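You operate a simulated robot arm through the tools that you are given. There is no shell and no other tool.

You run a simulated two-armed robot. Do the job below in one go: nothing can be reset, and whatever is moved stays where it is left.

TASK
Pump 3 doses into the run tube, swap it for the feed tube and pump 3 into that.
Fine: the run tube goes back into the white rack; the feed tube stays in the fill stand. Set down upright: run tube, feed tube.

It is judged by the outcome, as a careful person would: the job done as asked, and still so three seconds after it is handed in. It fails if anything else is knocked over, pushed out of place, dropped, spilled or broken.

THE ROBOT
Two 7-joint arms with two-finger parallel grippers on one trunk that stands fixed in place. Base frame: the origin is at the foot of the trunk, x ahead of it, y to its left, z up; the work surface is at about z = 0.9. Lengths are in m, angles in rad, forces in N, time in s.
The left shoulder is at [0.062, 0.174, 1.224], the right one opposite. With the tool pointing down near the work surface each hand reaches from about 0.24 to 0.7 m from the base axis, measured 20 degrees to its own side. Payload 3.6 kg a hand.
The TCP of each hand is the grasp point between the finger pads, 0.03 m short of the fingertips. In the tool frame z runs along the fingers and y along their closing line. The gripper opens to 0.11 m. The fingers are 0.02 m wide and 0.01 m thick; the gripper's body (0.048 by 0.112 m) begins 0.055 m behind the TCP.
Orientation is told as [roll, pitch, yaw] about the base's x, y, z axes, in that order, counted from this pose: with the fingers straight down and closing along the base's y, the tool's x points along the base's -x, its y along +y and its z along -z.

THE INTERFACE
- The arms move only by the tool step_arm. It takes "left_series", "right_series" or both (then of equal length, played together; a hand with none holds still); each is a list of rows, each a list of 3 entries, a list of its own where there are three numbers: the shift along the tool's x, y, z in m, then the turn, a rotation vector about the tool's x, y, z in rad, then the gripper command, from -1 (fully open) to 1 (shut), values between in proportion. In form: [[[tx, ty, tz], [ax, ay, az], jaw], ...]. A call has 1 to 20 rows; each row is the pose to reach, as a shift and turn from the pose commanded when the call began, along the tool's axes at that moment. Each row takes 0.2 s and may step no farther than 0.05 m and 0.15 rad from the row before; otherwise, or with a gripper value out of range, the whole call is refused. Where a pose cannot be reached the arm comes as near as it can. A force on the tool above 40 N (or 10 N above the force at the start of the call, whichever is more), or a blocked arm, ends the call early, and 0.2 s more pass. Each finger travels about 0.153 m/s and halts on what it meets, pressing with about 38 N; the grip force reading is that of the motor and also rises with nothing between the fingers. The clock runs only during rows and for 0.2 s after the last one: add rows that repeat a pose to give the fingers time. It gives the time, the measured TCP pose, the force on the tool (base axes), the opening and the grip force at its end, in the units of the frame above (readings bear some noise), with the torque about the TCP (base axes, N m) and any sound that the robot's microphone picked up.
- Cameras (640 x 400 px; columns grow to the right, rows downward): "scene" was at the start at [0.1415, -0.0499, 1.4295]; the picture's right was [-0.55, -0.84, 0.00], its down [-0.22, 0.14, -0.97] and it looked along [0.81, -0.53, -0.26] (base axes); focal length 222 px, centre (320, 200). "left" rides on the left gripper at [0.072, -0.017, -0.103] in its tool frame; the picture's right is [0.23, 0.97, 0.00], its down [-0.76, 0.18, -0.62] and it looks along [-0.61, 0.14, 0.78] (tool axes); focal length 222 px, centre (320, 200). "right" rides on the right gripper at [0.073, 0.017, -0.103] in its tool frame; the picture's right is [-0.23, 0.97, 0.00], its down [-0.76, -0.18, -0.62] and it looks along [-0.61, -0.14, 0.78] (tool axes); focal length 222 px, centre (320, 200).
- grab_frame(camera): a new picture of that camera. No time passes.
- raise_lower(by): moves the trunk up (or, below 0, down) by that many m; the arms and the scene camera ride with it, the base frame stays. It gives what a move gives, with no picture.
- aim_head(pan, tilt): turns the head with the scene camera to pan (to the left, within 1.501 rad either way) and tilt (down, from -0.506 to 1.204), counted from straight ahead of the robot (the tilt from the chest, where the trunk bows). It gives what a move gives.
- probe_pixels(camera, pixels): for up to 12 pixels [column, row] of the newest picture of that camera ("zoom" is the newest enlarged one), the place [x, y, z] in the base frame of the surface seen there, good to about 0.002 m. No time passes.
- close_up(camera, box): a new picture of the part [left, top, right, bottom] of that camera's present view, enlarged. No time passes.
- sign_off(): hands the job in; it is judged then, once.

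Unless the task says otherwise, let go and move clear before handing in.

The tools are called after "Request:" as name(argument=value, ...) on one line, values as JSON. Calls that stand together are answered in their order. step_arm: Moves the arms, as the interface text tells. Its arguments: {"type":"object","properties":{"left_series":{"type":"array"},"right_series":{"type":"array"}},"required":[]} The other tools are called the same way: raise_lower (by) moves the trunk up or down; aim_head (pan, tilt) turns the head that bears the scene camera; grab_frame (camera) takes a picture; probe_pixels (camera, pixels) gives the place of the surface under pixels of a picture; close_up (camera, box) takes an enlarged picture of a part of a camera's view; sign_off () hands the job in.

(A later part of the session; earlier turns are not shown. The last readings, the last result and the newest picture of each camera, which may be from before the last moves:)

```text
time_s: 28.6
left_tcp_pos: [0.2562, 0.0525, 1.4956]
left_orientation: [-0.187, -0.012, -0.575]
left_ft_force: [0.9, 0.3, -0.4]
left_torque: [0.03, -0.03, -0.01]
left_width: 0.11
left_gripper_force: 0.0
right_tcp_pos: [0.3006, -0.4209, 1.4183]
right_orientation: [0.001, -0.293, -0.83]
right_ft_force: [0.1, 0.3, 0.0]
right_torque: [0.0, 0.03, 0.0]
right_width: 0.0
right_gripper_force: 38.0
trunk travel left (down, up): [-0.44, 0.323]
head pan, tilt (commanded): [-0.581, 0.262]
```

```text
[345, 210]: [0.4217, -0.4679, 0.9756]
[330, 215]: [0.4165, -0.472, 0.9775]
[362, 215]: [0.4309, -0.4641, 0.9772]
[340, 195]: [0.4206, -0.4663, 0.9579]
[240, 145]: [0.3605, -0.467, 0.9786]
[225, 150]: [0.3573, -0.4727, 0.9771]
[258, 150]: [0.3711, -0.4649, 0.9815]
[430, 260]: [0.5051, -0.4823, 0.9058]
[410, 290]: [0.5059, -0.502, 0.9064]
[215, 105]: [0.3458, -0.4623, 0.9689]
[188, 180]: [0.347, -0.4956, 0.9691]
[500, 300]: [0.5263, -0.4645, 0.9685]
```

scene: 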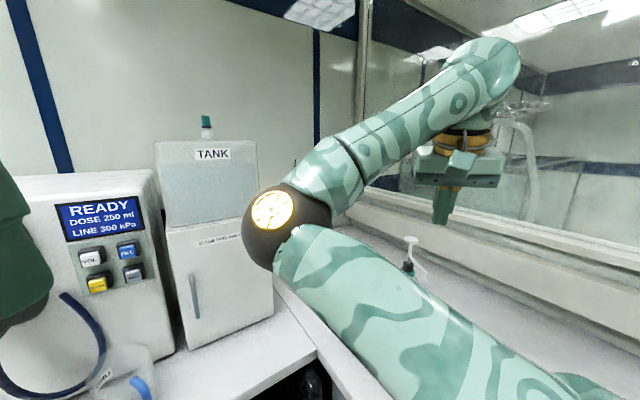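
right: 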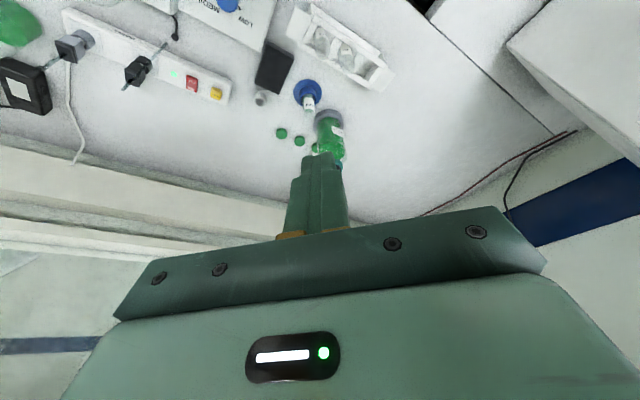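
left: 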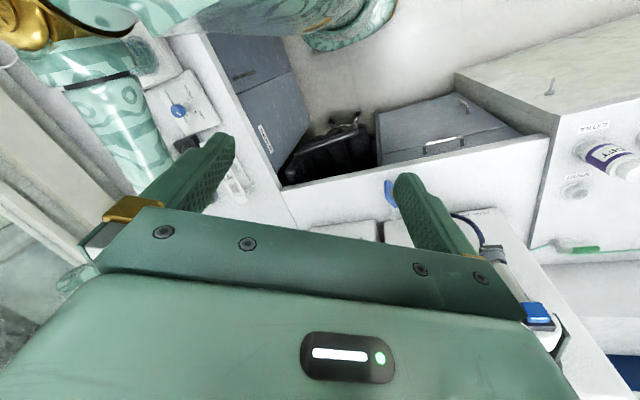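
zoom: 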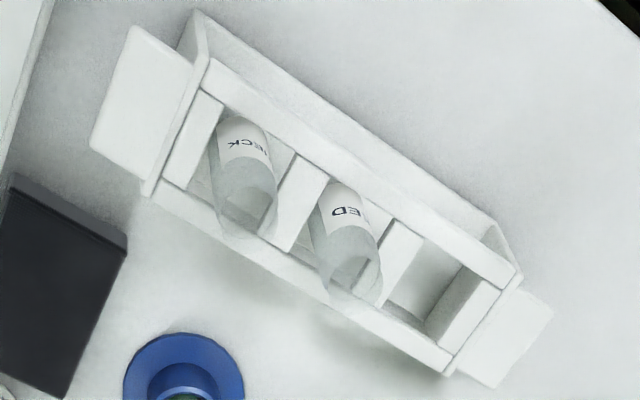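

Geometry is clear: slot centres at about x = 0.365, 0.431, 0.498 with y = -0.479, rack top 0.969, rack floor 0.906, tube tops about 1.012. I'll open the gripper to about 70 mm and go to a pre-grasp behind the RUN tube along the tilted approach line.

Request:
step_arm(right_series=[[[-0.0055, -0.0067, 0.0397], [0, -0.044, 0], 0.5], [[-0.0111, -0.0134, 0.0794], [0, -0.088, 0], 0.0], [[-0.0166, -0.02, 0.1191], [0, -0.132, 0], -0.27], [[-0.0221, -0.0267, 0.1588], [0, -0.176, 0], -0.27], [[-0.0276, -0.0334, 0.1985], [0, -0.22, 0], -0.27], [[-0.0332, -0.04, 0.2382], [0, -0.264, 0], -0.27], [[-0.0387, -0.0467, 0.2779], [0, -0.308, 0], -0.27], [[-0.0442, -0.0534, 0.3176], [0, -0.352, 0], -0.27], [[-0.0442, -0.0534, 0.3176], [0, -0.352, 0], -0.27]])

Request:
grab_frame(camera="right")

Request:
grab_frame(camera="scene")

```text
time_s: 30.6
left_tcp_pos: [0.2557, 0.0534, 1.4949]
left_orientation: [-0.187, -0.013, -0.572]
left_ft_force: [-0.3, -0.2, -0.8]
left_torque: [0.01, -0.02, -0.02]
left_width: 0.1098
left_gripper_force: 0.0
right_tcp_pos: [0.3526, -0.5558, 1.127]
right_orientation: [0.0, -0.646, -0.833]
right_ft_force: [0.2, -0.8, 0.7]
right_torque: [-0.02, -0.01, -0.02]
right_width: 0.0701
right_gripper_force: 0.0
trunk travel left (down, up): [-0.44, 0.323]
head pan, tilt (commanded): [-0.581, 0.262]
```

```text
taken
```

right: 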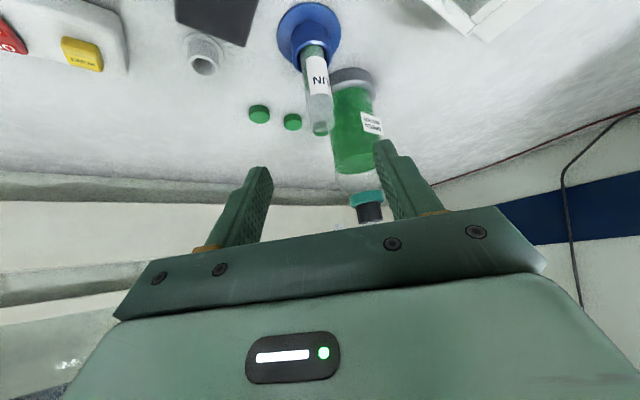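

```text
taken
```

scene: 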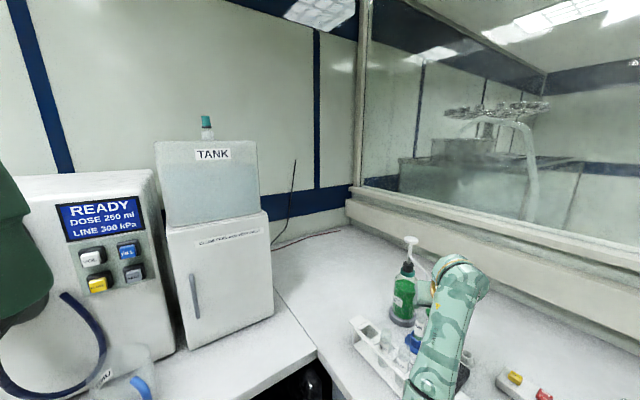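

The open fingers straddle the approach line with the RUN tube ahead at (317,85). I'll zoom and re-measure the tube from this closer view.

Request:
close_up(camera="right", box=[270, 0, 380, 140])

Request:
probe_pixels(camera="right", pixels=[[309, 75], [313, 75], [317, 75], [321, 75], [325, 75], [318, 100], [318, 115], [310, 45], [279, 40], [340, 38], [252, 175], [388, 150]])

```text
2.86 times, centred on (325, 70) of right
```

zoom: 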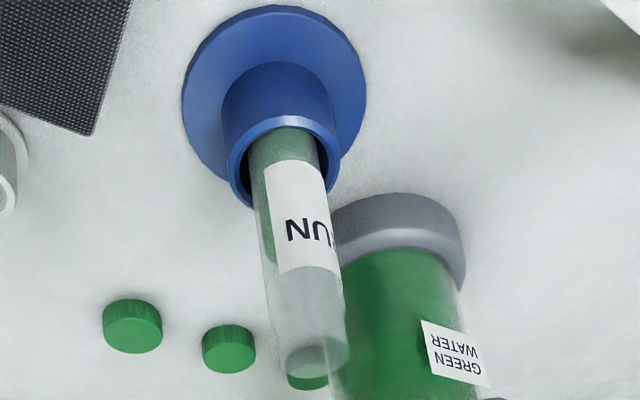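

```text
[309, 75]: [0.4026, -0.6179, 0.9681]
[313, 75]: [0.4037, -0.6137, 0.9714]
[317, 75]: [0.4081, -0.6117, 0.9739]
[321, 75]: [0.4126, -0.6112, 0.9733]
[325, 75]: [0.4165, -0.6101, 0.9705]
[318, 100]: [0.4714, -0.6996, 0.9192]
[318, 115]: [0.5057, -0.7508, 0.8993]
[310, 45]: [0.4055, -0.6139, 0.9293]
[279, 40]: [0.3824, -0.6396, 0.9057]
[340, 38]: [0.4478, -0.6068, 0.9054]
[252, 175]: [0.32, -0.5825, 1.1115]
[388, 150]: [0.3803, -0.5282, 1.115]
```

The updated tube centre (0.413, -0.6225) is within 1 mm of the gripper's mid-plane. I'll advance 0.11 m along the fingers and check again.

Request:
step_arm(right_series=[[[0, 0, 0.025], [0, 0, 0], -0.27], [[0, 0, 0.05], [0, 0, 0], -0.27], [[0, 0, 0.075], [0, 0, 0], -0.27], [[0, 0, 0.095], [0, 0, 0], -0.27], [[0, 0, 0.11], [0, 0, 0], -0.27], [[0, 0, 0.11], [0, 0, 0], -0.27]])

Request:
grab_frame(camera="right")

Request:
close_up(camera="scene", box=[340, 220, 520, 400])

```text
time_s: 32.0
left_tcp_pos: [0.2545, 0.0543, 1.4945]
left_orientation: [-0.187, -0.011, -0.574]
left_ft_force: [-0.5, -0.2, -0.3]
left_torque: [0.0, 0.0, 0.02]
left_width: 0.1101
left_gripper_force: 0.0
right_tcp_pos: [0.3953, -0.6058, 1.0414]
right_orientation: [-0.001, -0.647, -0.832]
right_ft_force: [-0.2, -0.1, 0.4]
right_torque: [-0.06, -0.01, -0.04]
right_width: 0.0698
right_gripper_force: 0.0
trunk travel left (down, up): [-0.44, 0.323]
head pan, tilt (commanded): [-0.581, 0.262]
```

```text
taken
```

right: 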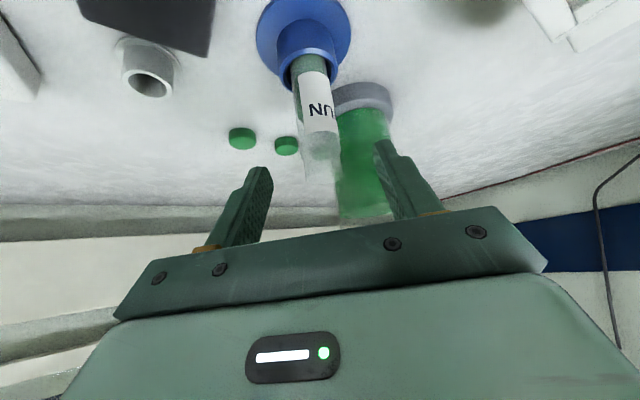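

```text
2.22 times, centred on (430, 310) of scene
```

zoom: 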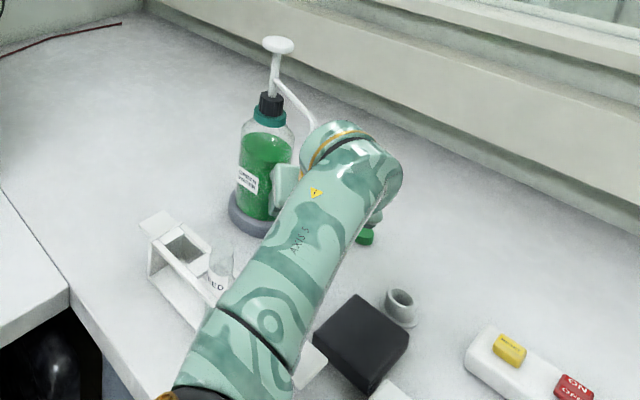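

Approach is clean, but the forearm passes over the rack in the scene view. I'll check its height before going lower.

Request:
probe_pixels(camera="zoom", pixels=[[230, 290], [215, 320], [260, 320], [290, 370], [200, 355], [280, 250], [300, 180], [185, 385], [330, 140], [345, 250], [300, 330], [380, 200]])

```text
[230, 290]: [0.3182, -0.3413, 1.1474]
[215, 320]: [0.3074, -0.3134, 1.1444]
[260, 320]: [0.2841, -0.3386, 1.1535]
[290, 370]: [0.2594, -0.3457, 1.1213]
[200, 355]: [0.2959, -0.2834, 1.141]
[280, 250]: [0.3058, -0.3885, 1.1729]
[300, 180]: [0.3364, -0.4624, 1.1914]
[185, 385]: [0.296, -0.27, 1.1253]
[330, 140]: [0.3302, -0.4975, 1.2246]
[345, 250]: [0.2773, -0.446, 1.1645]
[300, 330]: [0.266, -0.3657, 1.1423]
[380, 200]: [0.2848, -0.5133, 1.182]
```

The forearm underside stays several centimetres above the rack tubes, so the final 4 cm is safe. I'll advance to the grasp pose with a 1 mm sideways correction.

Request:
step_arm(right_series=[[[0.0003, 0.0003, 0.0105], [0, 0, 0], -0.27], [[0.0005, 0.0005, 0.021], [0, 0, 0], -0.27], [[0.0008, 0.0008, 0.0315], [0, 0, 0], -0.27], [[0.001, 0.001, 0.041], [0, 0, 0], -0.27], [[0.001, 0.001, 0.041], [0, 0, 0], -0.27]])

Request:
grab_frame(camera="right")

```text
time_s: 33.2
left_tcp_pos: [0.2551, 0.0537, 1.4953]
left_orientation: [-0.187, -0.012, -0.575]
left_ft_force: [1.1, -0.9, 0.5]
left_torque: [0.04, -0.02, 0.03]
left_width: 0.1099
left_gripper_force: 0.1
right_tcp_pos: [0.412, -0.6226, 1.0072]
right_orientation: [0.0, -0.647, -0.832]
right_ft_force: [-0.5, 0.4, 0.3]
right_torque: [0.0, 0.0, 0.01]
right_width: 0.0699
right_gripper_force: 0.1
trunk travel left (down, up): [-0.44, 0.323]
head pan, tilt (commanded): [-0.581, 0.262]
```

```text
taken
```

right: 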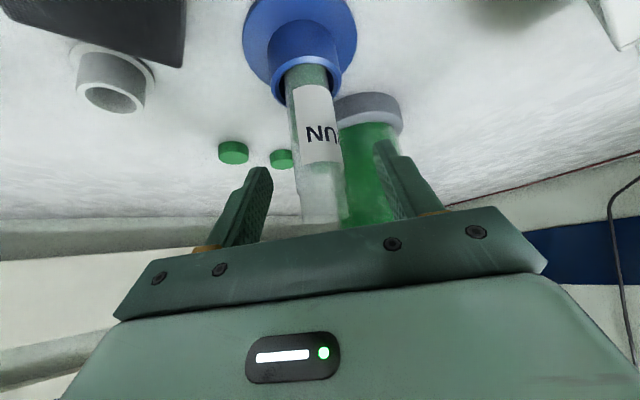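

The tube sits midway between the fingers (tube around column 318, fingers 270 and 375) and the TCP is on its axis. I'll close the gripper gradually.

Request:
step_arm(right_series=[[[0, 0, 0], [0, 0, 0], 0.1], [[0, 0, 0], [0, 0, 0], 0.35], [[0, 0, 0], [0, 0, 0], 0.5], [[0, 0, 0], [0, 0, 0], 0.6], [[0, 0, 0], [0, 0, 0], 0.7], [[0, 0, 0], [0, 0, 0], 0.8]])

Request:
grab_frame(camera="right")

```text
time_s: 34.6
left_tcp_pos: [0.2545, 0.0546, 1.496]
left_orientation: [-0.186, -0.012, -0.574]
left_ft_force: [0.4, 0.2, -0.2]
left_torque: [0.0, 0.01, 0.0]
left_width: 0.1097
left_gripper_force: 0.0
right_tcp_pos: [0.4112, -0.6225, 1.0086]
right_orientation: [-0.001, -0.646, -0.833]
right_ft_force: [0.5, 0.2, 1.4]
right_torque: [-0.02, -0.04, 0.01]
right_width: 0.0285
right_gripper_force: 37.8
trunk travel left (down, up): [-0.44, 0.323]
head pan, tilt (commanded): [-0.581, 0.262]
```

```text
taken
```

right: 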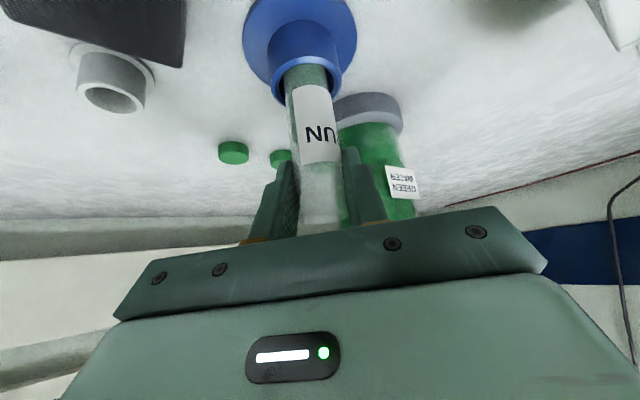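

Gripped: width 28.5 mm, 37.8 N, nothing disturbed. I'll lift straight up 45 mm, enough to clear the collar while staying well below the spout tip (about z = 1.13).

Request:
step_arm(right_series=[[[-0.003, 0, -0.004], [0, 0, 0], 0.8], [[-0.009, 0, -0.012], [0, 0, 0], 0.8], [[-0.015, 0, -0.02], [0, 0, 0], 0.8], [[-0.021, 0, -0.028], [0, 0, 0], 0.8], [[-0.027, 0, -0.036], [0, 0, 0], 0.8], [[-0.027, 0, -0.036], [0, 0, 0], 0.8]])

Request:
grab_frame(camera="right")

Request:
close_up(camera="scene", box=[340, 220, 520, 400])

```text
time_s: 36.0
left_tcp_pos: [0.2565, 0.0543, 1.4945]
left_orientation: [-0.188, -0.012, -0.574]
left_ft_force: [-0.2, -0.4, 0.4]
left_torque: [-0.02, 0.0, -0.02]
left_width: 0.11
left_gripper_force: 0.0
right_tcp_pos: [0.412, -0.6221, 1.0512]
right_orientation: [0.002, -0.644, -0.832]
right_ft_force: [0.1, 0.5, 0.4]
right_torque: [-0.01, 0.03, 0.01]
right_width: 0.0283
right_gripper_force: 38.3
trunk travel left (down, up): [-0.44, 0.323]
head pan, tilt (commanded): [-0.581, 0.262]
```

```text
taken
```

right: 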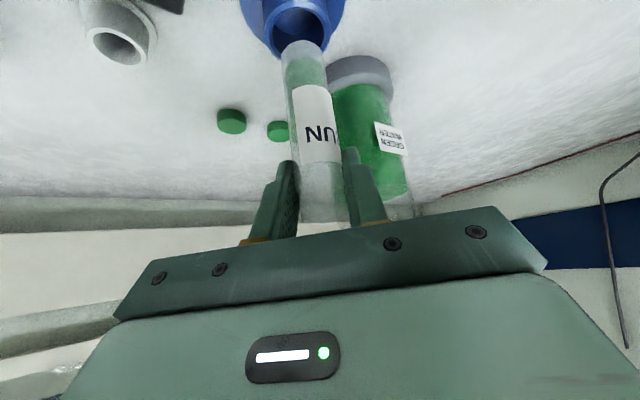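

```text
2.22 times, centred on (430, 310) of scene
```

zoom: 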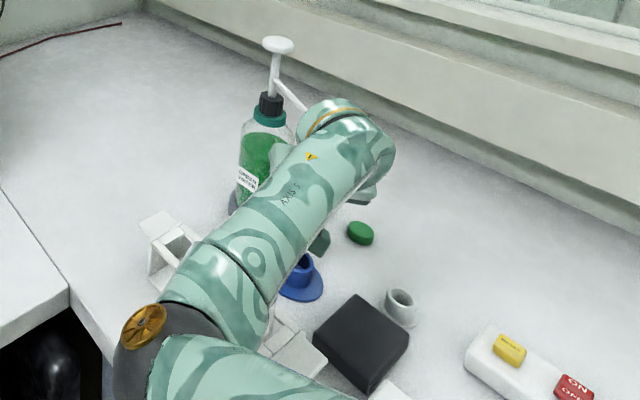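

The RUN tube is held upright with its bottom clear of the collar (tube end at (303,48) against the stand at (295,25)). I'll draw it back away from the spout and then up to a carrying height above the rack tubes.

Request:
step_arm(right_series=[[[0.016, 0.0002, -0.0121], [0, 0, 0], 0.8], [[0.032, 0.0005, -0.0241], [0, 0, 0], 0.8], [[0.0481, 0.0007, -0.0362], [0, 0, 0], 0.8], [[0.033, 0.0007, -0.0562], [0, 0, 0], 0.8], [[0.018, 0.0007, -0.0761], [0, 0, 0], 0.8], [[0.003, 0.0007, -0.0961], [0, 0, 0], 0.8], [[-0.0121, 0.0007, -0.1161], [0, 0, 0], 0.8], [[-0.0121, 0.0007, -0.1161], [0, 0, 0], 0.8]])

Request:
grab_frame(camera="right")

Request:
close_up(camera="scene", box=[340, 220, 520, 400])

```text
time_s: 37.8
left_tcp_pos: [0.2554, 0.0532, 1.4956]
left_orientation: [-0.187, -0.013, -0.573]
left_ft_force: [0.0, 0.3, 0.7]
left_torque: [0.01, 0.02, -0.02]
left_width: 0.1099
left_gripper_force: 0.1
right_tcp_pos: [0.3712, -0.576, 1.1535]
right_orientation: [0.001, -0.646, -0.833]
right_ft_force: [-0.8, -0.2, -1.1]
right_torque: [0.01, 0.0, 0.04]
right_width: 0.0287
right_gripper_force: 37.9
trunk travel left (down, up): [-0.44, 0.323]
head pan, tilt (commanded): [-0.581, 0.262]
```

```text
taken
```

right: 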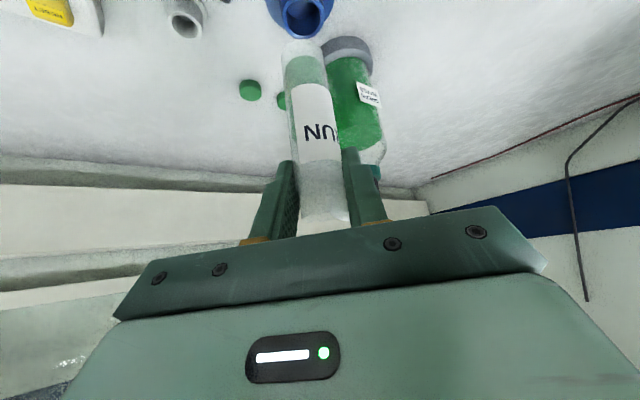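

```text
2.22 times, centred on (430, 310) of scene
```

zoom: 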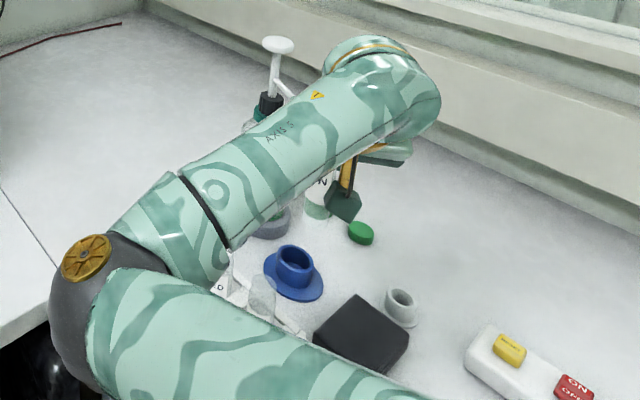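

The RUN tube is upright at z = 1.15 and clear of everything. I'll carry it horizontally to above the empty slot at (0.498, -0.479).

Request:
step_arm(right_series=[[[-0.0018, 0.0265, 0.0014], [0, 0, 0], 0.8], [[-0.0036, 0.053, 0.0027], [0, 0, 0], 0.8], [[-0.0055, 0.0796, 0.0041], [0, 0, 0], 0.8], [[-0.0073, 0.1061, 0.0055], [0, 0, 0], 0.8], [[-0.0091, 0.1326, 0.0068], [0, 0, 0], 0.8], [[-0.0109, 0.1591, 0.0082], [0, 0, 0], 0.8], [[-0.0109, 0.1591, 0.0082], [0, 0, 0], 0.8]])

Request:
grab_frame(camera="right")

Request:
close_up(camera="scene", box=[330, 220, 510, 400])

```text
time_s: 39.4
left_tcp_pos: [0.2558, 0.0536, 1.4955]
left_orientation: [-0.187, -0.012, -0.575]
left_ft_force: [0.5, -0.1, 0.0]
left_torque: [0.03, -0.01, 0.03]
left_width: 0.11
left_gripper_force: 0.1
right_tcp_pos: [0.4986, -0.4811, 1.1524]
right_orientation: [0.0, -0.645, -0.834]
right_ft_force: [0.4, -0.1, -0.7]
right_torque: [0.01, -0.03, -0.02]
right_width: 0.0283
right_gripper_force: 38.0
trunk travel left (down, up): [-0.44, 0.323]
head pan, tilt (commanded): [-0.581, 0.262]
```

```text
taken
```

right: 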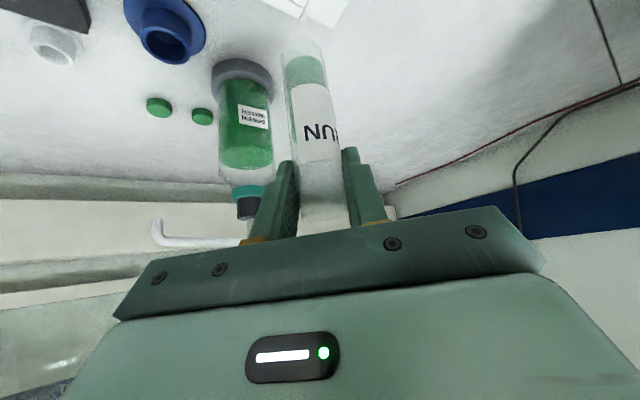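

```text
2.22 times, centred on (420, 310) of scene
```

zoom: 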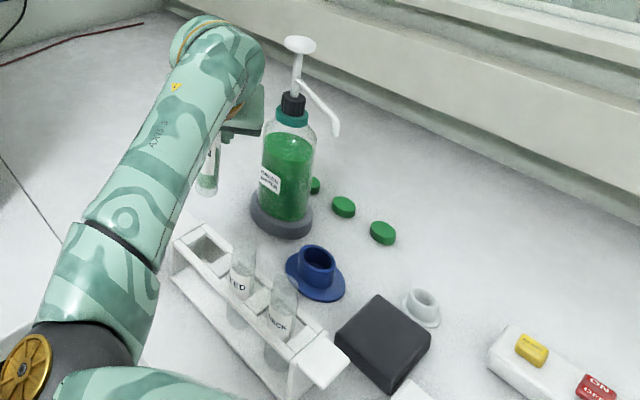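

Now the scene camera has a clear view of the rack, the held RUN tube at (210,180) and the empty slot at (205,250). I'll zoom in to re-measure the slot and the tube.

Request:
close_up(camera="scene", box=[370, 265, 440, 330])

Request:
probe_pixels(camera="zoom", pixels=[[175, 175], [260, 150], [340, 215], [250, 260], [205, 165], [300, 180], [215, 215], [285, 238], [240, 190], [225, 205], [255, 235], [380, 280]])

```text
6.15 times, centred on (405, 298) of scene
```

zoom: 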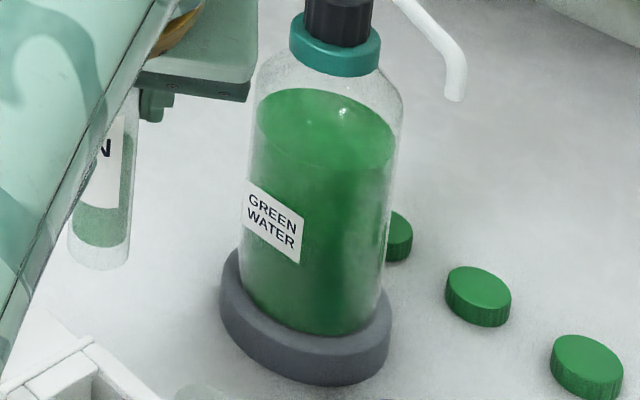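

```text
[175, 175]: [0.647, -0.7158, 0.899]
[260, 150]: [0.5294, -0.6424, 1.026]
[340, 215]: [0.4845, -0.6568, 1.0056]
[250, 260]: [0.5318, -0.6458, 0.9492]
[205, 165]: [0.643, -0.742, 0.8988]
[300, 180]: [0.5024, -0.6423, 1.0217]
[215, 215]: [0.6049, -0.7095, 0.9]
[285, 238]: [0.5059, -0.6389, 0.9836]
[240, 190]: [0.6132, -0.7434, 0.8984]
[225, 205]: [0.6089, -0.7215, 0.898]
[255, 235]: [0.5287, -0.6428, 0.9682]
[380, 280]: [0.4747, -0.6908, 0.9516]
```

That zoom was on the bottle; the rack lies lower in the view. I'll zoom on the rack itself and the tube's lower end.

Request:
close_up(camera="scene", box=[370, 305, 450, 385])

Request:
close_up(camera="scene", box=[360, 260, 440, 345])

```text
5.00 times, centred on (410, 345) of scene
```

zoom: 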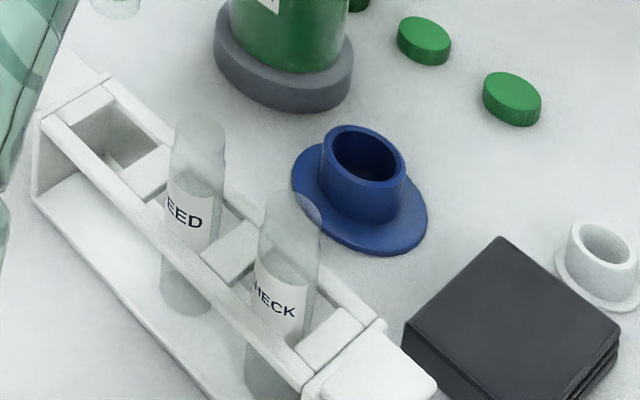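

```text
4.71 times, centred on (400, 302) of scene
```

zoom: 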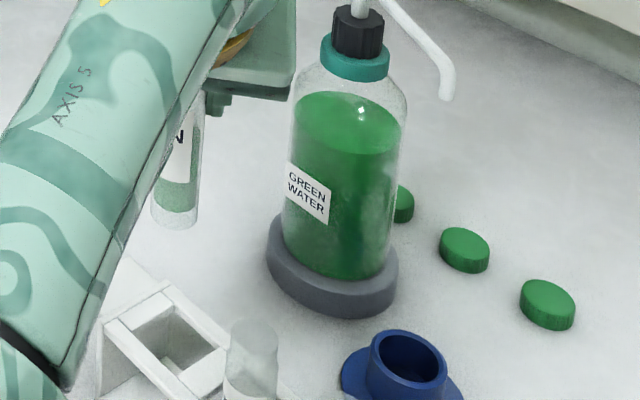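

The empty slot in this zoom spans about (132,335)–(222,345). I'll probe its rim, the tube's lower end and the FEED tube.

Request:
probe_pixels(camera="zoom", pixels=[[125, 333], [150, 312], [185, 303], [205, 325], [228, 345], [205, 362], [180, 378], [150, 352], [180, 345], [192, 355], [180, 195], [178, 220]])

```text
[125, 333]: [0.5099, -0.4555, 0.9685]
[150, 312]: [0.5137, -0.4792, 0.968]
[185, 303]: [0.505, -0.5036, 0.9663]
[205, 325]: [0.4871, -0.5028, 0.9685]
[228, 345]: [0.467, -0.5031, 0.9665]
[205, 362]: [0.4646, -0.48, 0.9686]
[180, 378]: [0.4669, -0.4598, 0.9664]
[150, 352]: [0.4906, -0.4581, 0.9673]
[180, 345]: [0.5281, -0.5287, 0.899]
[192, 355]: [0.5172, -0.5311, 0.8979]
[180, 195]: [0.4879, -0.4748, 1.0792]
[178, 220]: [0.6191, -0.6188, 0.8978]
```

The slot centre is nearer x = 0.490 than my first estimate, consistent with a 60.5 mm tube pitch. Side clearance is only about 4 mm, so I'll zoom tightly and probe both rail inner edges and the tube.

Request:
close_up(camera="scene", box=[373, 315, 413, 340])

```text
16.00 times, centred on (393, 328) of scene
```

zoom: 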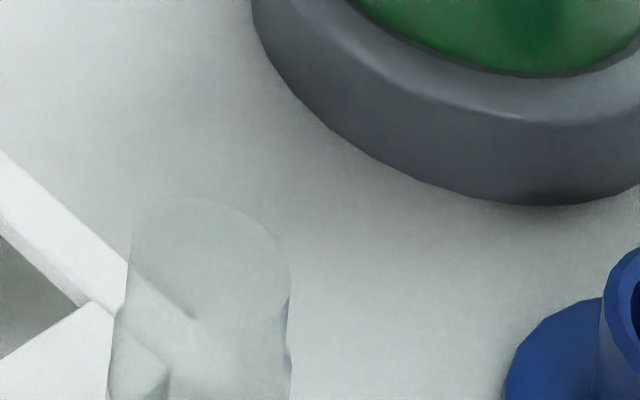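

Request:
close_up(camera="scene", box=[350, 319, 390, 344])

Request:
close_up(camera="scene", box=[350, 319, 390, 344])

```text
16.00 times, centred on (370, 332) of scene
```

zoom: 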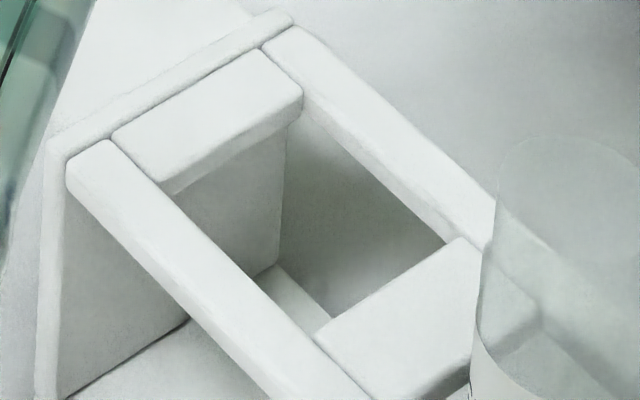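

```text
16.00 times, centred on (370, 332) of scene
```

zoom: 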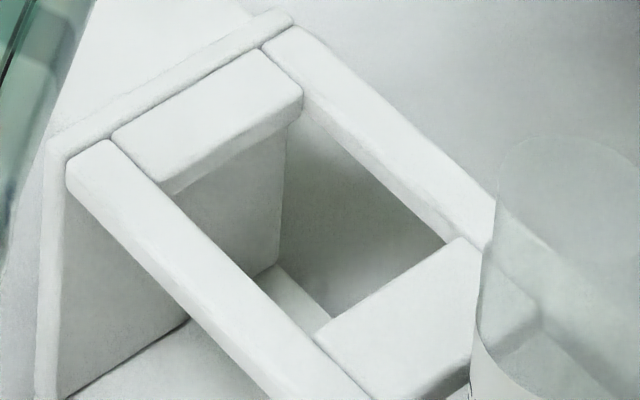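

The slot rim is sharp here: corners about (160,185), (303,92), (455,240), (313,335). I'll probe just on the rim along each side.

Request:
probe_pixels(camera="zoom", pixels=[[170, 188], [235, 258], [300, 320], [120, 140], [320, 85], [385, 150], [450, 215], [225, 145], [290, 88], [385, 285], [330, 335], [440, 245]])

Request:
probe_pixels(camera="zoom", pixels=[[298, 310], [265, 55], [290, 25], [75, 160], [470, 240], [360, 130], [340, 120], [110, 250], [250, 230], [370, 260], [285, 290], [480, 330]])

```text
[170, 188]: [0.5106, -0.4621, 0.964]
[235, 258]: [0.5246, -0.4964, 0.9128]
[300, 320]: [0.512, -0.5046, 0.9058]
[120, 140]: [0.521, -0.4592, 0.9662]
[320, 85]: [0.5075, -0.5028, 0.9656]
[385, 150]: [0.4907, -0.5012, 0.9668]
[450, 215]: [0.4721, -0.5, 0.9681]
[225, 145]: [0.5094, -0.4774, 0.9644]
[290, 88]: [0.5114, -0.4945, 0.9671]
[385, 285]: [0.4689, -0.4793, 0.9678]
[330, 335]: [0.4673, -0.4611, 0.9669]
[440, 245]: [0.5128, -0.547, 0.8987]
```

```text
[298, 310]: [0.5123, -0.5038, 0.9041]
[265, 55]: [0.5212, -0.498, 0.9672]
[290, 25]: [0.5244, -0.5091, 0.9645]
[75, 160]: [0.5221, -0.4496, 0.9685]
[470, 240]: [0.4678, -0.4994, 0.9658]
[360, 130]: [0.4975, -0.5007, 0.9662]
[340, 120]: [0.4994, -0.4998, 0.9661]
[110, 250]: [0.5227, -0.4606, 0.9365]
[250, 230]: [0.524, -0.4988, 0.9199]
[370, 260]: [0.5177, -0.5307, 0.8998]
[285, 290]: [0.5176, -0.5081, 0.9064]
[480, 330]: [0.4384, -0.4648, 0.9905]
```

Slot spans x 0.4695–0.510 and y -0.4985 to -0.4605, so its centre is (0.490, -0.4795). I'll shift to that and lower until the tube bottom is just above the rim, then check.

Request:
step_arm(right_series=[[[0.003, -0.0027, -0.0022], [0, 0, 0], 0.8], [[0.006, -0.0053, -0.0045], [0, 0, 0], 0.8], [[0.018, -0.0053, 0.0115], [0, 0, 0], 0.8], [[0.03, -0.0053, 0.0274], [0, 0, 0], 0.8], [[0.042, -0.0053, 0.0434], [0, 0, 0], 0.8], [[0.0505, -0.0053, 0.0546], [0, 0, 0], 0.8], [[0.0505, -0.0053, 0.0546], [0, 0, 0], 0.8]])

Request:
close_up(camera="scene", box=[345, 285, 425, 345])

Request:
grab_frame(camera="right")

```text
time_s: 41.0
left_tcp_pos: [0.2552, 0.0535, 1.4952]
left_orientation: [-0.187, -0.013, -0.575]
left_ft_force: [-0.2, -1.0, -0.2]
left_torque: [0.01, 0.0, -0.05]
left_width: 0.1101
left_gripper_force: 0.1
right_tcp_pos: [0.4887, -0.4782, 1.0766]
right_orientation: [0.001, -0.646, -0.832]
right_ft_force: [-0.2, 0.2, -0.8]
right_torque: [-0.03, 0.0, 0.0]
right_width: 0.0284
right_gripper_force: 38.2
trunk travel left (down, up): [-0.44, 0.323]
head pan, tilt (commanded): [-0.581, 0.262]
```

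```text
6.67 times, centred on (385, 315) of scene
```

zoom: 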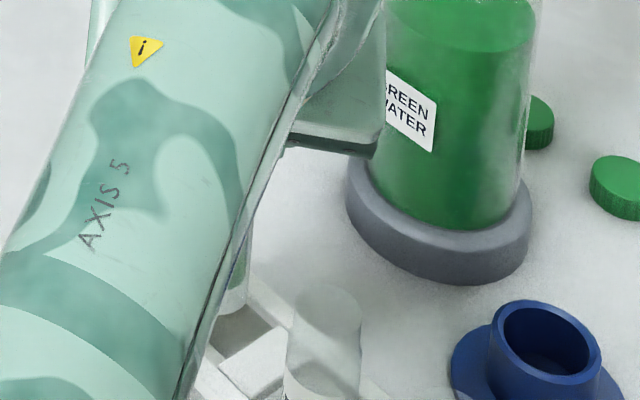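

```text
taken
```

right: 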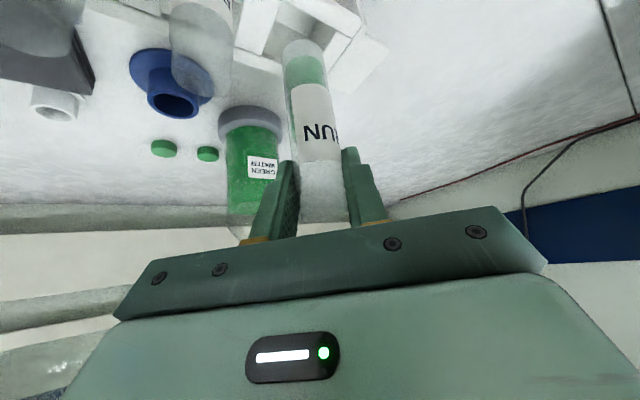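

The right view shows the tube bottom at (303,45) over the slot, with FEED alongside at (200,50). I'll zoom to check the entry alignment.

Request:
close_up(camera="right", box=[220, 0, 400, 110])

Request:
probe_pixels(camera="zoom", pixels=[[225, 230], [320, 60], [350, 160], [300, 175], [400, 130], [480, 150], [245, 10], [130, 150], [180, 70], [310, 270], [345, 280], [440, 80]])

```text
3.56 times, centred on (310, 55) of right
```

zoom: 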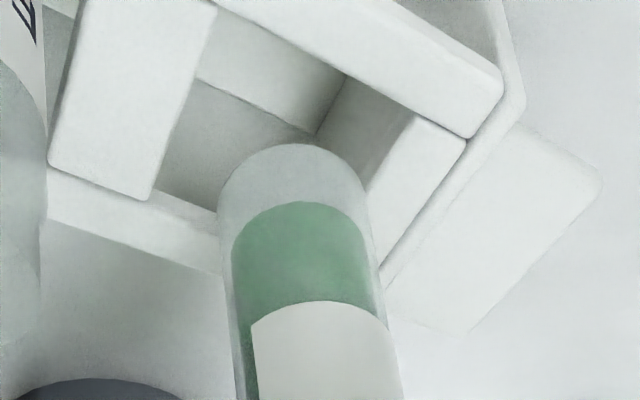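

```text
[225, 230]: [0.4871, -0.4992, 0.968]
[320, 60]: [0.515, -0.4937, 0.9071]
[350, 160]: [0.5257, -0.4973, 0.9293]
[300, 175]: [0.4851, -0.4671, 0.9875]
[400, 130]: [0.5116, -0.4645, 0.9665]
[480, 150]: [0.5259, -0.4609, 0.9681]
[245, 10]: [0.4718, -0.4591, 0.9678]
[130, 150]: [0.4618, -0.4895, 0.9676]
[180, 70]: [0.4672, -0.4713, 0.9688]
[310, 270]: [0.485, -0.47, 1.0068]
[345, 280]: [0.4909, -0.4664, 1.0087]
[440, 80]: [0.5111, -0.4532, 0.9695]
```

The tube centre (0.492, -0.480) is well inside the slot. I'll lower 55 mm straight down, then feel for the floor.

Request:
step_arm(right_series=[[[0.006, 0, 0.008], [0, 0, 0], 0.8], [[0.012, 0, 0.016], [0, 0, 0], 0.8], [[0.018, 0, 0.024], [0, 0, 0], 0.8], [[0.024, 0, 0.0319], [0, 0, 0], 0.8], [[0.0289, 0, 0.0383], [0, 0, 0], 0.8], [[0.0331, 0, 0.0439], [0, 0, 0], 0.8], [[0.0331, 0, 0.0439], [0, 0, 0], 0.8]])

Request:
close_up(camera="right", box=[180, 0, 420, 150])

```text
time_s: 42.6
left_tcp_pos: [0.2552, 0.0529, 1.4951]
left_orientation: [-0.187, -0.013, -0.575]
left_ft_force: [0.0, -0.7, -0.8]
left_torque: [0.0, -0.04, -0.05]
left_width: 0.11
left_gripper_force: 0.0
right_tcp_pos: [0.4903, -0.4782, 1.024]
right_orientation: [-0.001, -0.645, -0.834]
right_ft_force: [0.3, 0.4, -0.2]
right_torque: [0.02, 0.01, 0.03]
right_width: 0.0286
right_gripper_force: 37.7
trunk travel left (down, up): [-0.44, 0.323]
head pan, tilt (commanded): [-0.581, 0.262]
```

```text
2.67 times, centred on (300, 75) of right
```

zoom: 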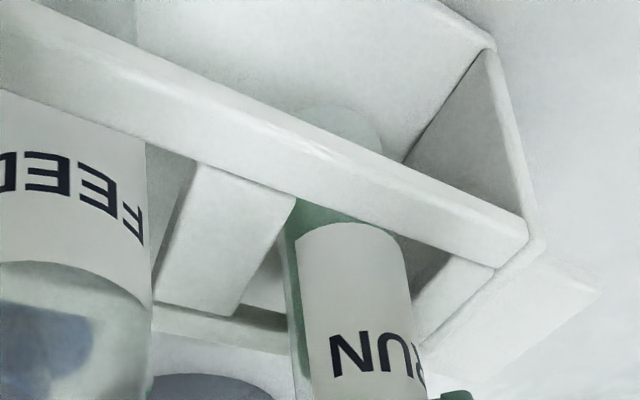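

The RUN tube is inside the slot with no contact forces. I'll lower in 2 mm steps, watching the force for the floor.

Request:
step_arm(right_series=[[[0.0012, 0, 0.0016], [0, 0, 0], 0.8], [[0.0024, 0, 0.0032], [0, 0, 0], 0.8], [[0.0036, 0, 0.0048], [0, 0, 0], 0.8], [[0.0048, 0, 0.0064], [0, 0, 0], 0.8], [[0.006, 0, 0.008], [0, 0, 0], 0.8]])

```text
time_s: 43.8
left_tcp_pos: [0.2549, 0.0545, 1.4961]
left_orientation: [-0.187, -0.012, -0.575]
left_ft_force: [0.2, 0.1, -0.5]
left_torque: [0.01, 0.03, 0.05]
left_width: 0.1097
left_gripper_force: 0.0
right_tcp_pos: [0.4899, -0.4788, 1.0132]
right_orientation: [0.001, -0.647, -0.833]
right_ft_force: [-0.2, -0.3, 0.1]
right_torque: [0.01, 0.03, 0.03]
right_width: 0.0282
right_gripper_force: 38.6
trunk travel left (down, up): [-0.44, 0.323]
head pan, tilt (commanded): [-0.581, 0.262]
```

Request:
step_arm(right_series=[[[0.0006, 0, 0.0008], [0, 0, 0], 0.8], [[0.0012, 0, 0.0016], [0, 0, 0], 0.8], [[0.0018, 0, 0.0024], [0, 0, 0], 0.8], [[0.0024, 0, 0.0032], [0, 0, 0], 0.8]])

```text
time_s: 44.8
left_tcp_pos: [0.2547, 0.0528, 1.4945]
left_orientation: [-0.186, -0.012, -0.574]
left_ft_force: [0.8, 0.5, -0.4]
left_torque: [-0.02, 0.01, 0.03]
left_width: 0.1099
left_gripper_force: 0.1
right_tcp_pos: [0.4889, -0.4798, 1.0096]
right_orientation: [-0.002, -0.647, -0.831]
right_ft_force: [-0.1, 1.5, -1.2]
right_torque: [-0.02, -0.01, 0.0]
right_width: 0.0284
right_gripper_force: 38.2
trunk travel left (down, up): [-0.44, 0.323]
head pan, tilt (commanded): [-0.581, 0.262]
```

No floor contact yet at z = 1.0096, and the fingertips still have about 10 mm over the rim. Continuing in 1 mm steps.

Request:
step_arm(right_series=[[[0.0006, 0, 0.0008], [0, 0, 0], 0.8], [[0.0012, 0, 0.0016], [0, 0, 0], 0.8], [[0.0018, 0, 0.0024], [0, 0, 0], 0.8]])

Request:
close_up(camera="right", box=[220, 0, 420, 200])

```text
time_s: 45.6
left_tcp_pos: [0.2552, 0.0544, 1.4948]
left_orientation: [-0.188, -0.012, -0.575]
left_ft_force: [-0.4, 0.0, 0.2]
left_torque: [0.03, -0.02, -0.03]
left_width: 0.1102
left_gripper_force: 0.0
right_tcp_pos: [0.4889, -0.479, 1.0053]
right_orientation: [-0.001, -0.647, -0.832]
right_ft_force: [-0.1, -0.1, -0.4]
right_torque: [0.04, -0.01, -0.04]
right_width: 0.0287
right_gripper_force: 38.3
trunk travel left (down, up): [-0.44, 0.323]
head pan, tilt (commanded): [-0.581, 0.262]
```

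```text
2.00 times, centred on (320, 100) of right
```

zoom: 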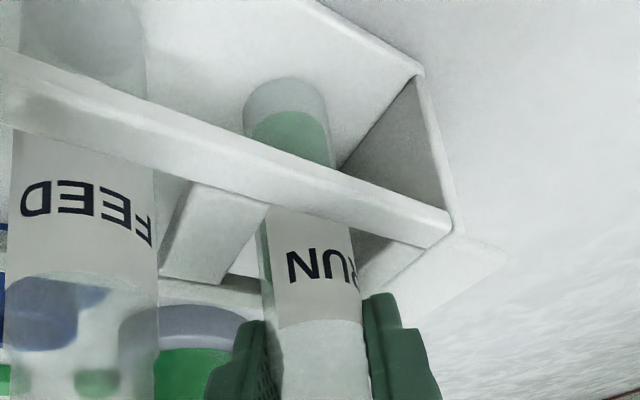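

Request:
probe_pixels(camera="zoom", pixels=[[286, 85], [286, 100], [286, 120], [286, 70], [320, 80], [340, 130], [330, 130], [310, 310], [80, 262], [80, 50], [310, 200], [310, 325]])

```text
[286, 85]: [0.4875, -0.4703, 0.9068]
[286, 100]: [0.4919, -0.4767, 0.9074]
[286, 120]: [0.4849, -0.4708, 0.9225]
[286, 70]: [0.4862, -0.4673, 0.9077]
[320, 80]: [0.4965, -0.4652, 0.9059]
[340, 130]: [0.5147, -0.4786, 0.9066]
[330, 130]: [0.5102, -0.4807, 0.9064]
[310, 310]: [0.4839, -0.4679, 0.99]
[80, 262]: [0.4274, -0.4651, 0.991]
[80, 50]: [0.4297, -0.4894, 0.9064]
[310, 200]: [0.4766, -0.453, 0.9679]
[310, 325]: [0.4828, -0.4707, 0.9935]
```

The label top on RUN (0.992) now nearly matches FEED's (0.991), so the tube is about a millimetre off the floor. A few more fine steps.

Request:
step_arm(right_series=[[[0.0003, 0, 0.0004], [0, 0, 0], 0.8], [[0.0006, 0, 0.0008], [0, 0, 0], 0.8], [[0.0009, 0, 0.0012], [0, 0, 0], 0.8], [[0.0012, 0, 0.0016], [0, 0, 0], 0.8]])

```text
time_s: 46.6
left_tcp_pos: [0.2542, 0.0535, 1.4962]
left_orientation: [-0.186, -0.012, -0.574]
left_ft_force: [-1.1, 0.1, -0.5]
left_torque: [-0.03, 0.02, -0.01]
left_width: 0.1102
left_gripper_force: 0.1
right_tcp_pos: [0.4889, -0.4788, 1.0056]
right_orientation: [0.0, -0.65, -0.833]
right_ft_force: [-0.1, 1.6, 6.7]
right_torque: [-0.01, 0.11, -0.02]
right_width: 0.0284
right_gripper_force: 38.3
trunk travel left (down, up): [-0.44, 0.323]
head pan, tilt (commanded): [-0.581, 0.262]
```

Floor contact at 6.7 N. I'll relax half a millimetre and open the fingers gradually to about 50 mm.

Request:
step_arm(right_series=[[[-0.0004, 0, -0.0005], [0, 0, 0], 0.6], [[-0.0004, 0, -0.0005], [0, 0, 0], 0.45], [[-0.0004, 0, -0.0005], [0, 0, 0], 0.35], [[-0.0004, 0, -0.0005], [0, 0, 0], 0.2], [[-0.0004, 0, -0.0005], [0, 0, 0], 0.09], [[-0.0004, 0, -0.0005], [0, 0, 0], 0.09]])

Request:
grab_frame(camera="right")

```text
time_s: 48.0
left_tcp_pos: [0.254, 0.0546, 1.4954]
left_orientation: [-0.185, -0.013, -0.574]
left_ft_force: [-0.7, 0.2, 0.0]
left_torque: [-0.02, 0.03, -0.02]
left_width: 0.1098
left_gripper_force: 0.0
right_tcp_pos: [0.4915, -0.4781, 1.0034]
right_orientation: [-0.001, -0.644, -0.83]
right_ft_force: [0.1, 0.4, -0.1]
right_torque: [0.03, 0.01, -0.03]
right_width: 0.05
right_gripper_force: 0.1
trunk travel left (down, up): [-0.44, 0.323]
head pan, tilt (commanded): [-0.581, 0.262]
```

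```text
taken
```

right: 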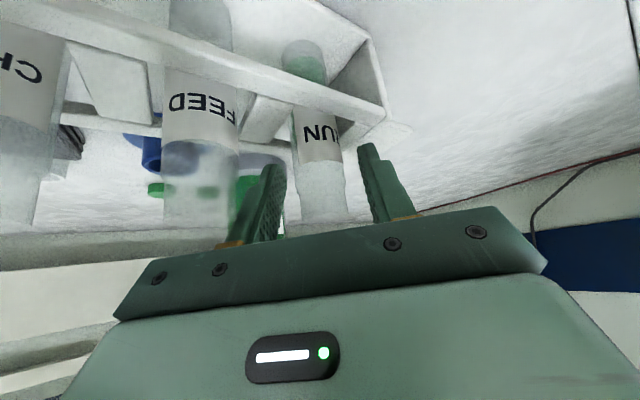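

RUN stands free in its slot. Pulling back along the fingers would bring one close to FEED, so I'll rise straight up instead.

Request:
step_arm(right_series=[[[-0.006, 0, -0.008], [0, 0, 0], 0.09], [[-0.0151, 0, -0.02], [0, 0, 0], 0.09], [[-0.0271, 0, -0.0359], [0, 0, 0], 0.09], [[-0.0391, 0, -0.0519], [0, 0, 0], 0.09], [[-0.0541, 0, -0.0719], [0, 0, 0], 0.09], [[-0.0692, 0, -0.0918], [0, 0, 0], 0.09], [[-0.0692, 0, -0.0918], [0, 0, 0], 0.09]])

Request:
grab_frame(camera="right")

Request:
close_up(camera="scene", box=[330, 220, 510, 400])

```text
time_s: 49.6
left_tcp_pos: [0.2549, 0.0533, 1.4959]
left_orientation: [-0.188, -0.014, -0.573]
left_ft_force: [-0.1, 0.4, -0.3]
left_torque: [-0.01, -0.02, 0.0]
left_width: 0.1099
left_gripper_force: 0.0
right_tcp_pos: [0.4921, -0.479, 1.1228]
right_orientation: [-0.002, -0.646, -0.831]
right_ft_force: [0.2, -0.4, 0.7]
right_torque: [0.01, -0.04, 0.01]
right_width: 0.05
right_gripper_force: 0.1
trunk travel left (down, up): [-0.44, 0.323]
head pan, tilt (commanded): [-0.581, 0.262]
```

```text
taken
```

right: 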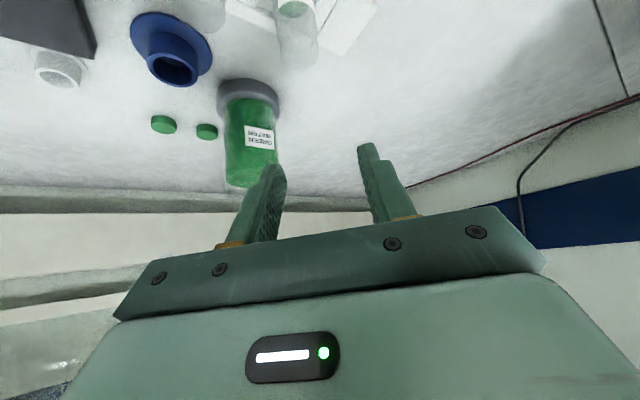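

```text
2.22 times, centred on (420, 310) of scene
```

zoom: 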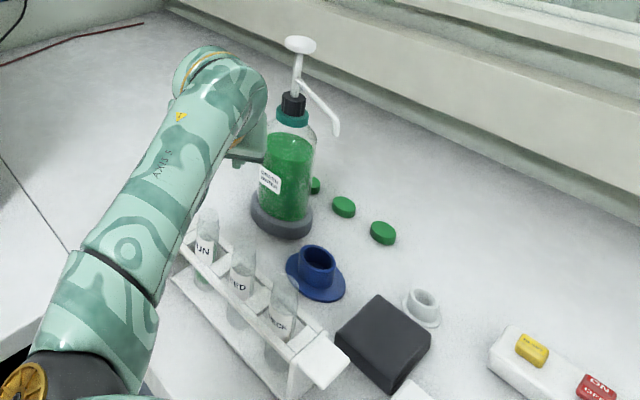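

RUN stands upright in the rack next to FEED and CHECK, and the stand is empty. I'll zoom the scene camera to measure the FEED tube's centre.

Request:
close_up(camera="scene", box=[365, 310, 425, 360])

Request:
probe_pixels(camera="zoom", pixels=[[290, 225], [305, 228], [320, 230], [335, 232], [350, 235], [300, 190], [330, 190], [320, 140], [310, 130], [360, 140]])

```text
8.00 times, centred on (395, 335) of scene
```

zoom: 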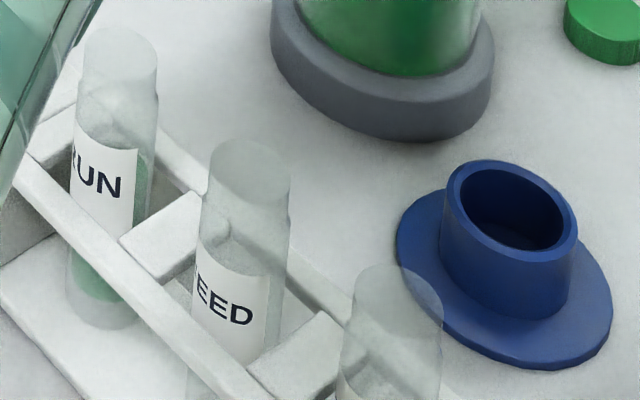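

```text
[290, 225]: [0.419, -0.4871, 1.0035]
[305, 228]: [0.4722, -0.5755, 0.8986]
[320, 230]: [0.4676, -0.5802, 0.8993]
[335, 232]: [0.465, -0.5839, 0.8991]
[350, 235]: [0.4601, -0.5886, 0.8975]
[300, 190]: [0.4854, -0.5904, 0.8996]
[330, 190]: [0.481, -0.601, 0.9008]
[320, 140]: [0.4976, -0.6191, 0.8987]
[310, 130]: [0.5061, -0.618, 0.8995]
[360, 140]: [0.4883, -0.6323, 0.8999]
```

Request:
probe_pixels(camera="zoom", pixels=[[204, 300], [215, 300], [228, 300], [240, 300], [252, 300], [264, 300], [210, 245], [245, 250], [280, 250], [215, 165], [250, 200], [285, 170]])

Request:
probe_pixels(camera="zoom", pixels=[[85, 170], [100, 170], [115, 172], [128, 172], [90, 60], [120, 80], [450, 190], [510, 165], [570, 210], [510, 255], [480, 240], [520, 210]])

```text
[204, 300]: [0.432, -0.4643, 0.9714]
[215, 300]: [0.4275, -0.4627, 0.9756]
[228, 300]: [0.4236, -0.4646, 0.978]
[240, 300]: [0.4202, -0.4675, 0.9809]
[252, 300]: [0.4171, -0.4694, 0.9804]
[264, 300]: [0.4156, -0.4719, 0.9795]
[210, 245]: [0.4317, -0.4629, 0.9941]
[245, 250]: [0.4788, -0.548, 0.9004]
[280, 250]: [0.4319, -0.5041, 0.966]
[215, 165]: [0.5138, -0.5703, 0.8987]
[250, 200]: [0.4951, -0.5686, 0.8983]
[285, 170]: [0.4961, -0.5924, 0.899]
```

```text
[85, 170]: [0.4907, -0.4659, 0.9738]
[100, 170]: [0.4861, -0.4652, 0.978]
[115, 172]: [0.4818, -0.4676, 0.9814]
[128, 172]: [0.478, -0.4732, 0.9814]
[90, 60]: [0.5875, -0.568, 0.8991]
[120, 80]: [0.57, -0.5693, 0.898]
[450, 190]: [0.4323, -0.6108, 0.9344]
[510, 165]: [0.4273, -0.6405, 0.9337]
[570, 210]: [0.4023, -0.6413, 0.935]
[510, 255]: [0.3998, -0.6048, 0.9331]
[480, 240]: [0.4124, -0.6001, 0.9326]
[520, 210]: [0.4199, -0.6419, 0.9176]
```

FEED's centre is (0.429, -0.477) and the collar rim centre is (0.414, -0.622) with about 5 mm clearance around a tube. I'll move over FEED and come down to just above its top.

Request:
step_arm(right_series=[[[0.0117, -0.015, -0.0088], [0, 0, 0], 0.09], [[0.0234, -0.03, -0.0177], [0, 0, 0], 0.09], [[0.0351, -0.045, -0.0265], [0, 0, 0], 0.09], [[0.0441, -0.045, -0.0145], [0, 0, 0], 0.09], [[0.0562, -0.045, 0.0015], [0, 0, 0], 0.09], [[0.0682, -0.045, 0.0175], [0, 0, 0], 0.09], [[0.0682, -0.045, 0.0175], [0, 0, 0], 0.09]])

Request:
grab_frame(camera="right")

Request:
close_up(camera="scene", box=[330, 220, 510, 400])

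```text
time_s: 51.2
left_tcp_pos: [0.2546, 0.0528, 1.4958]
left_orientation: [-0.187, -0.012, -0.574]
left_ft_force: [-0.4, 0.3, 0.6]
left_torque: [-0.02, 0.04, 0.02]
left_width: 0.11
left_gripper_force: 0.0
right_tcp_pos: [0.4261, -0.4749, 1.0646]
right_orientation: [0.001, -0.648, -0.833]
right_ft_force: [0.1, 0.8, -0.1]
right_torque: [-0.04, 0.0, 0.0]
right_width: 0.05
right_gripper_force: 0.0
trunk travel left (down, up): [-0.44, 0.323]
head pan, tilt (commanded): [-0.581, 0.262]
```

```text
taken
```

right: 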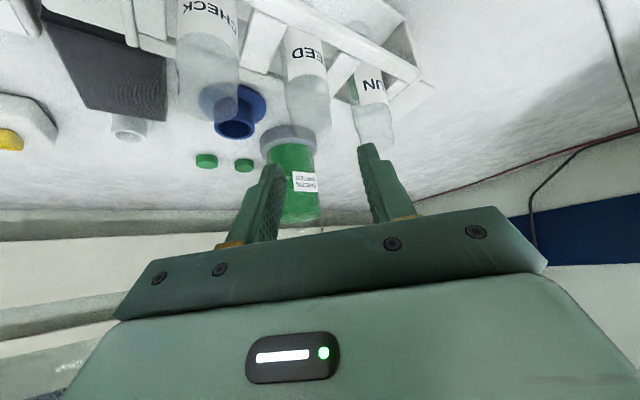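

```text
2.22 times, centred on (420, 310) of scene
```

zoom: 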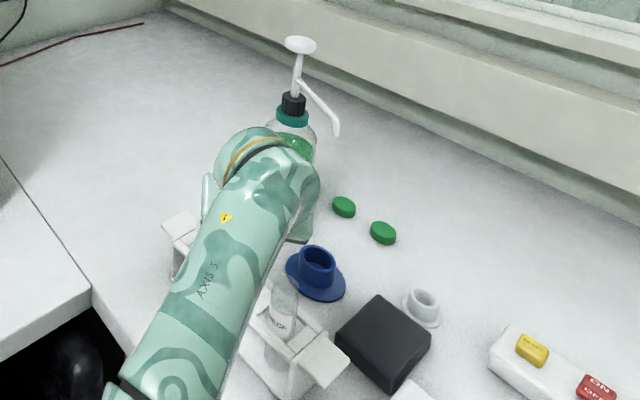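

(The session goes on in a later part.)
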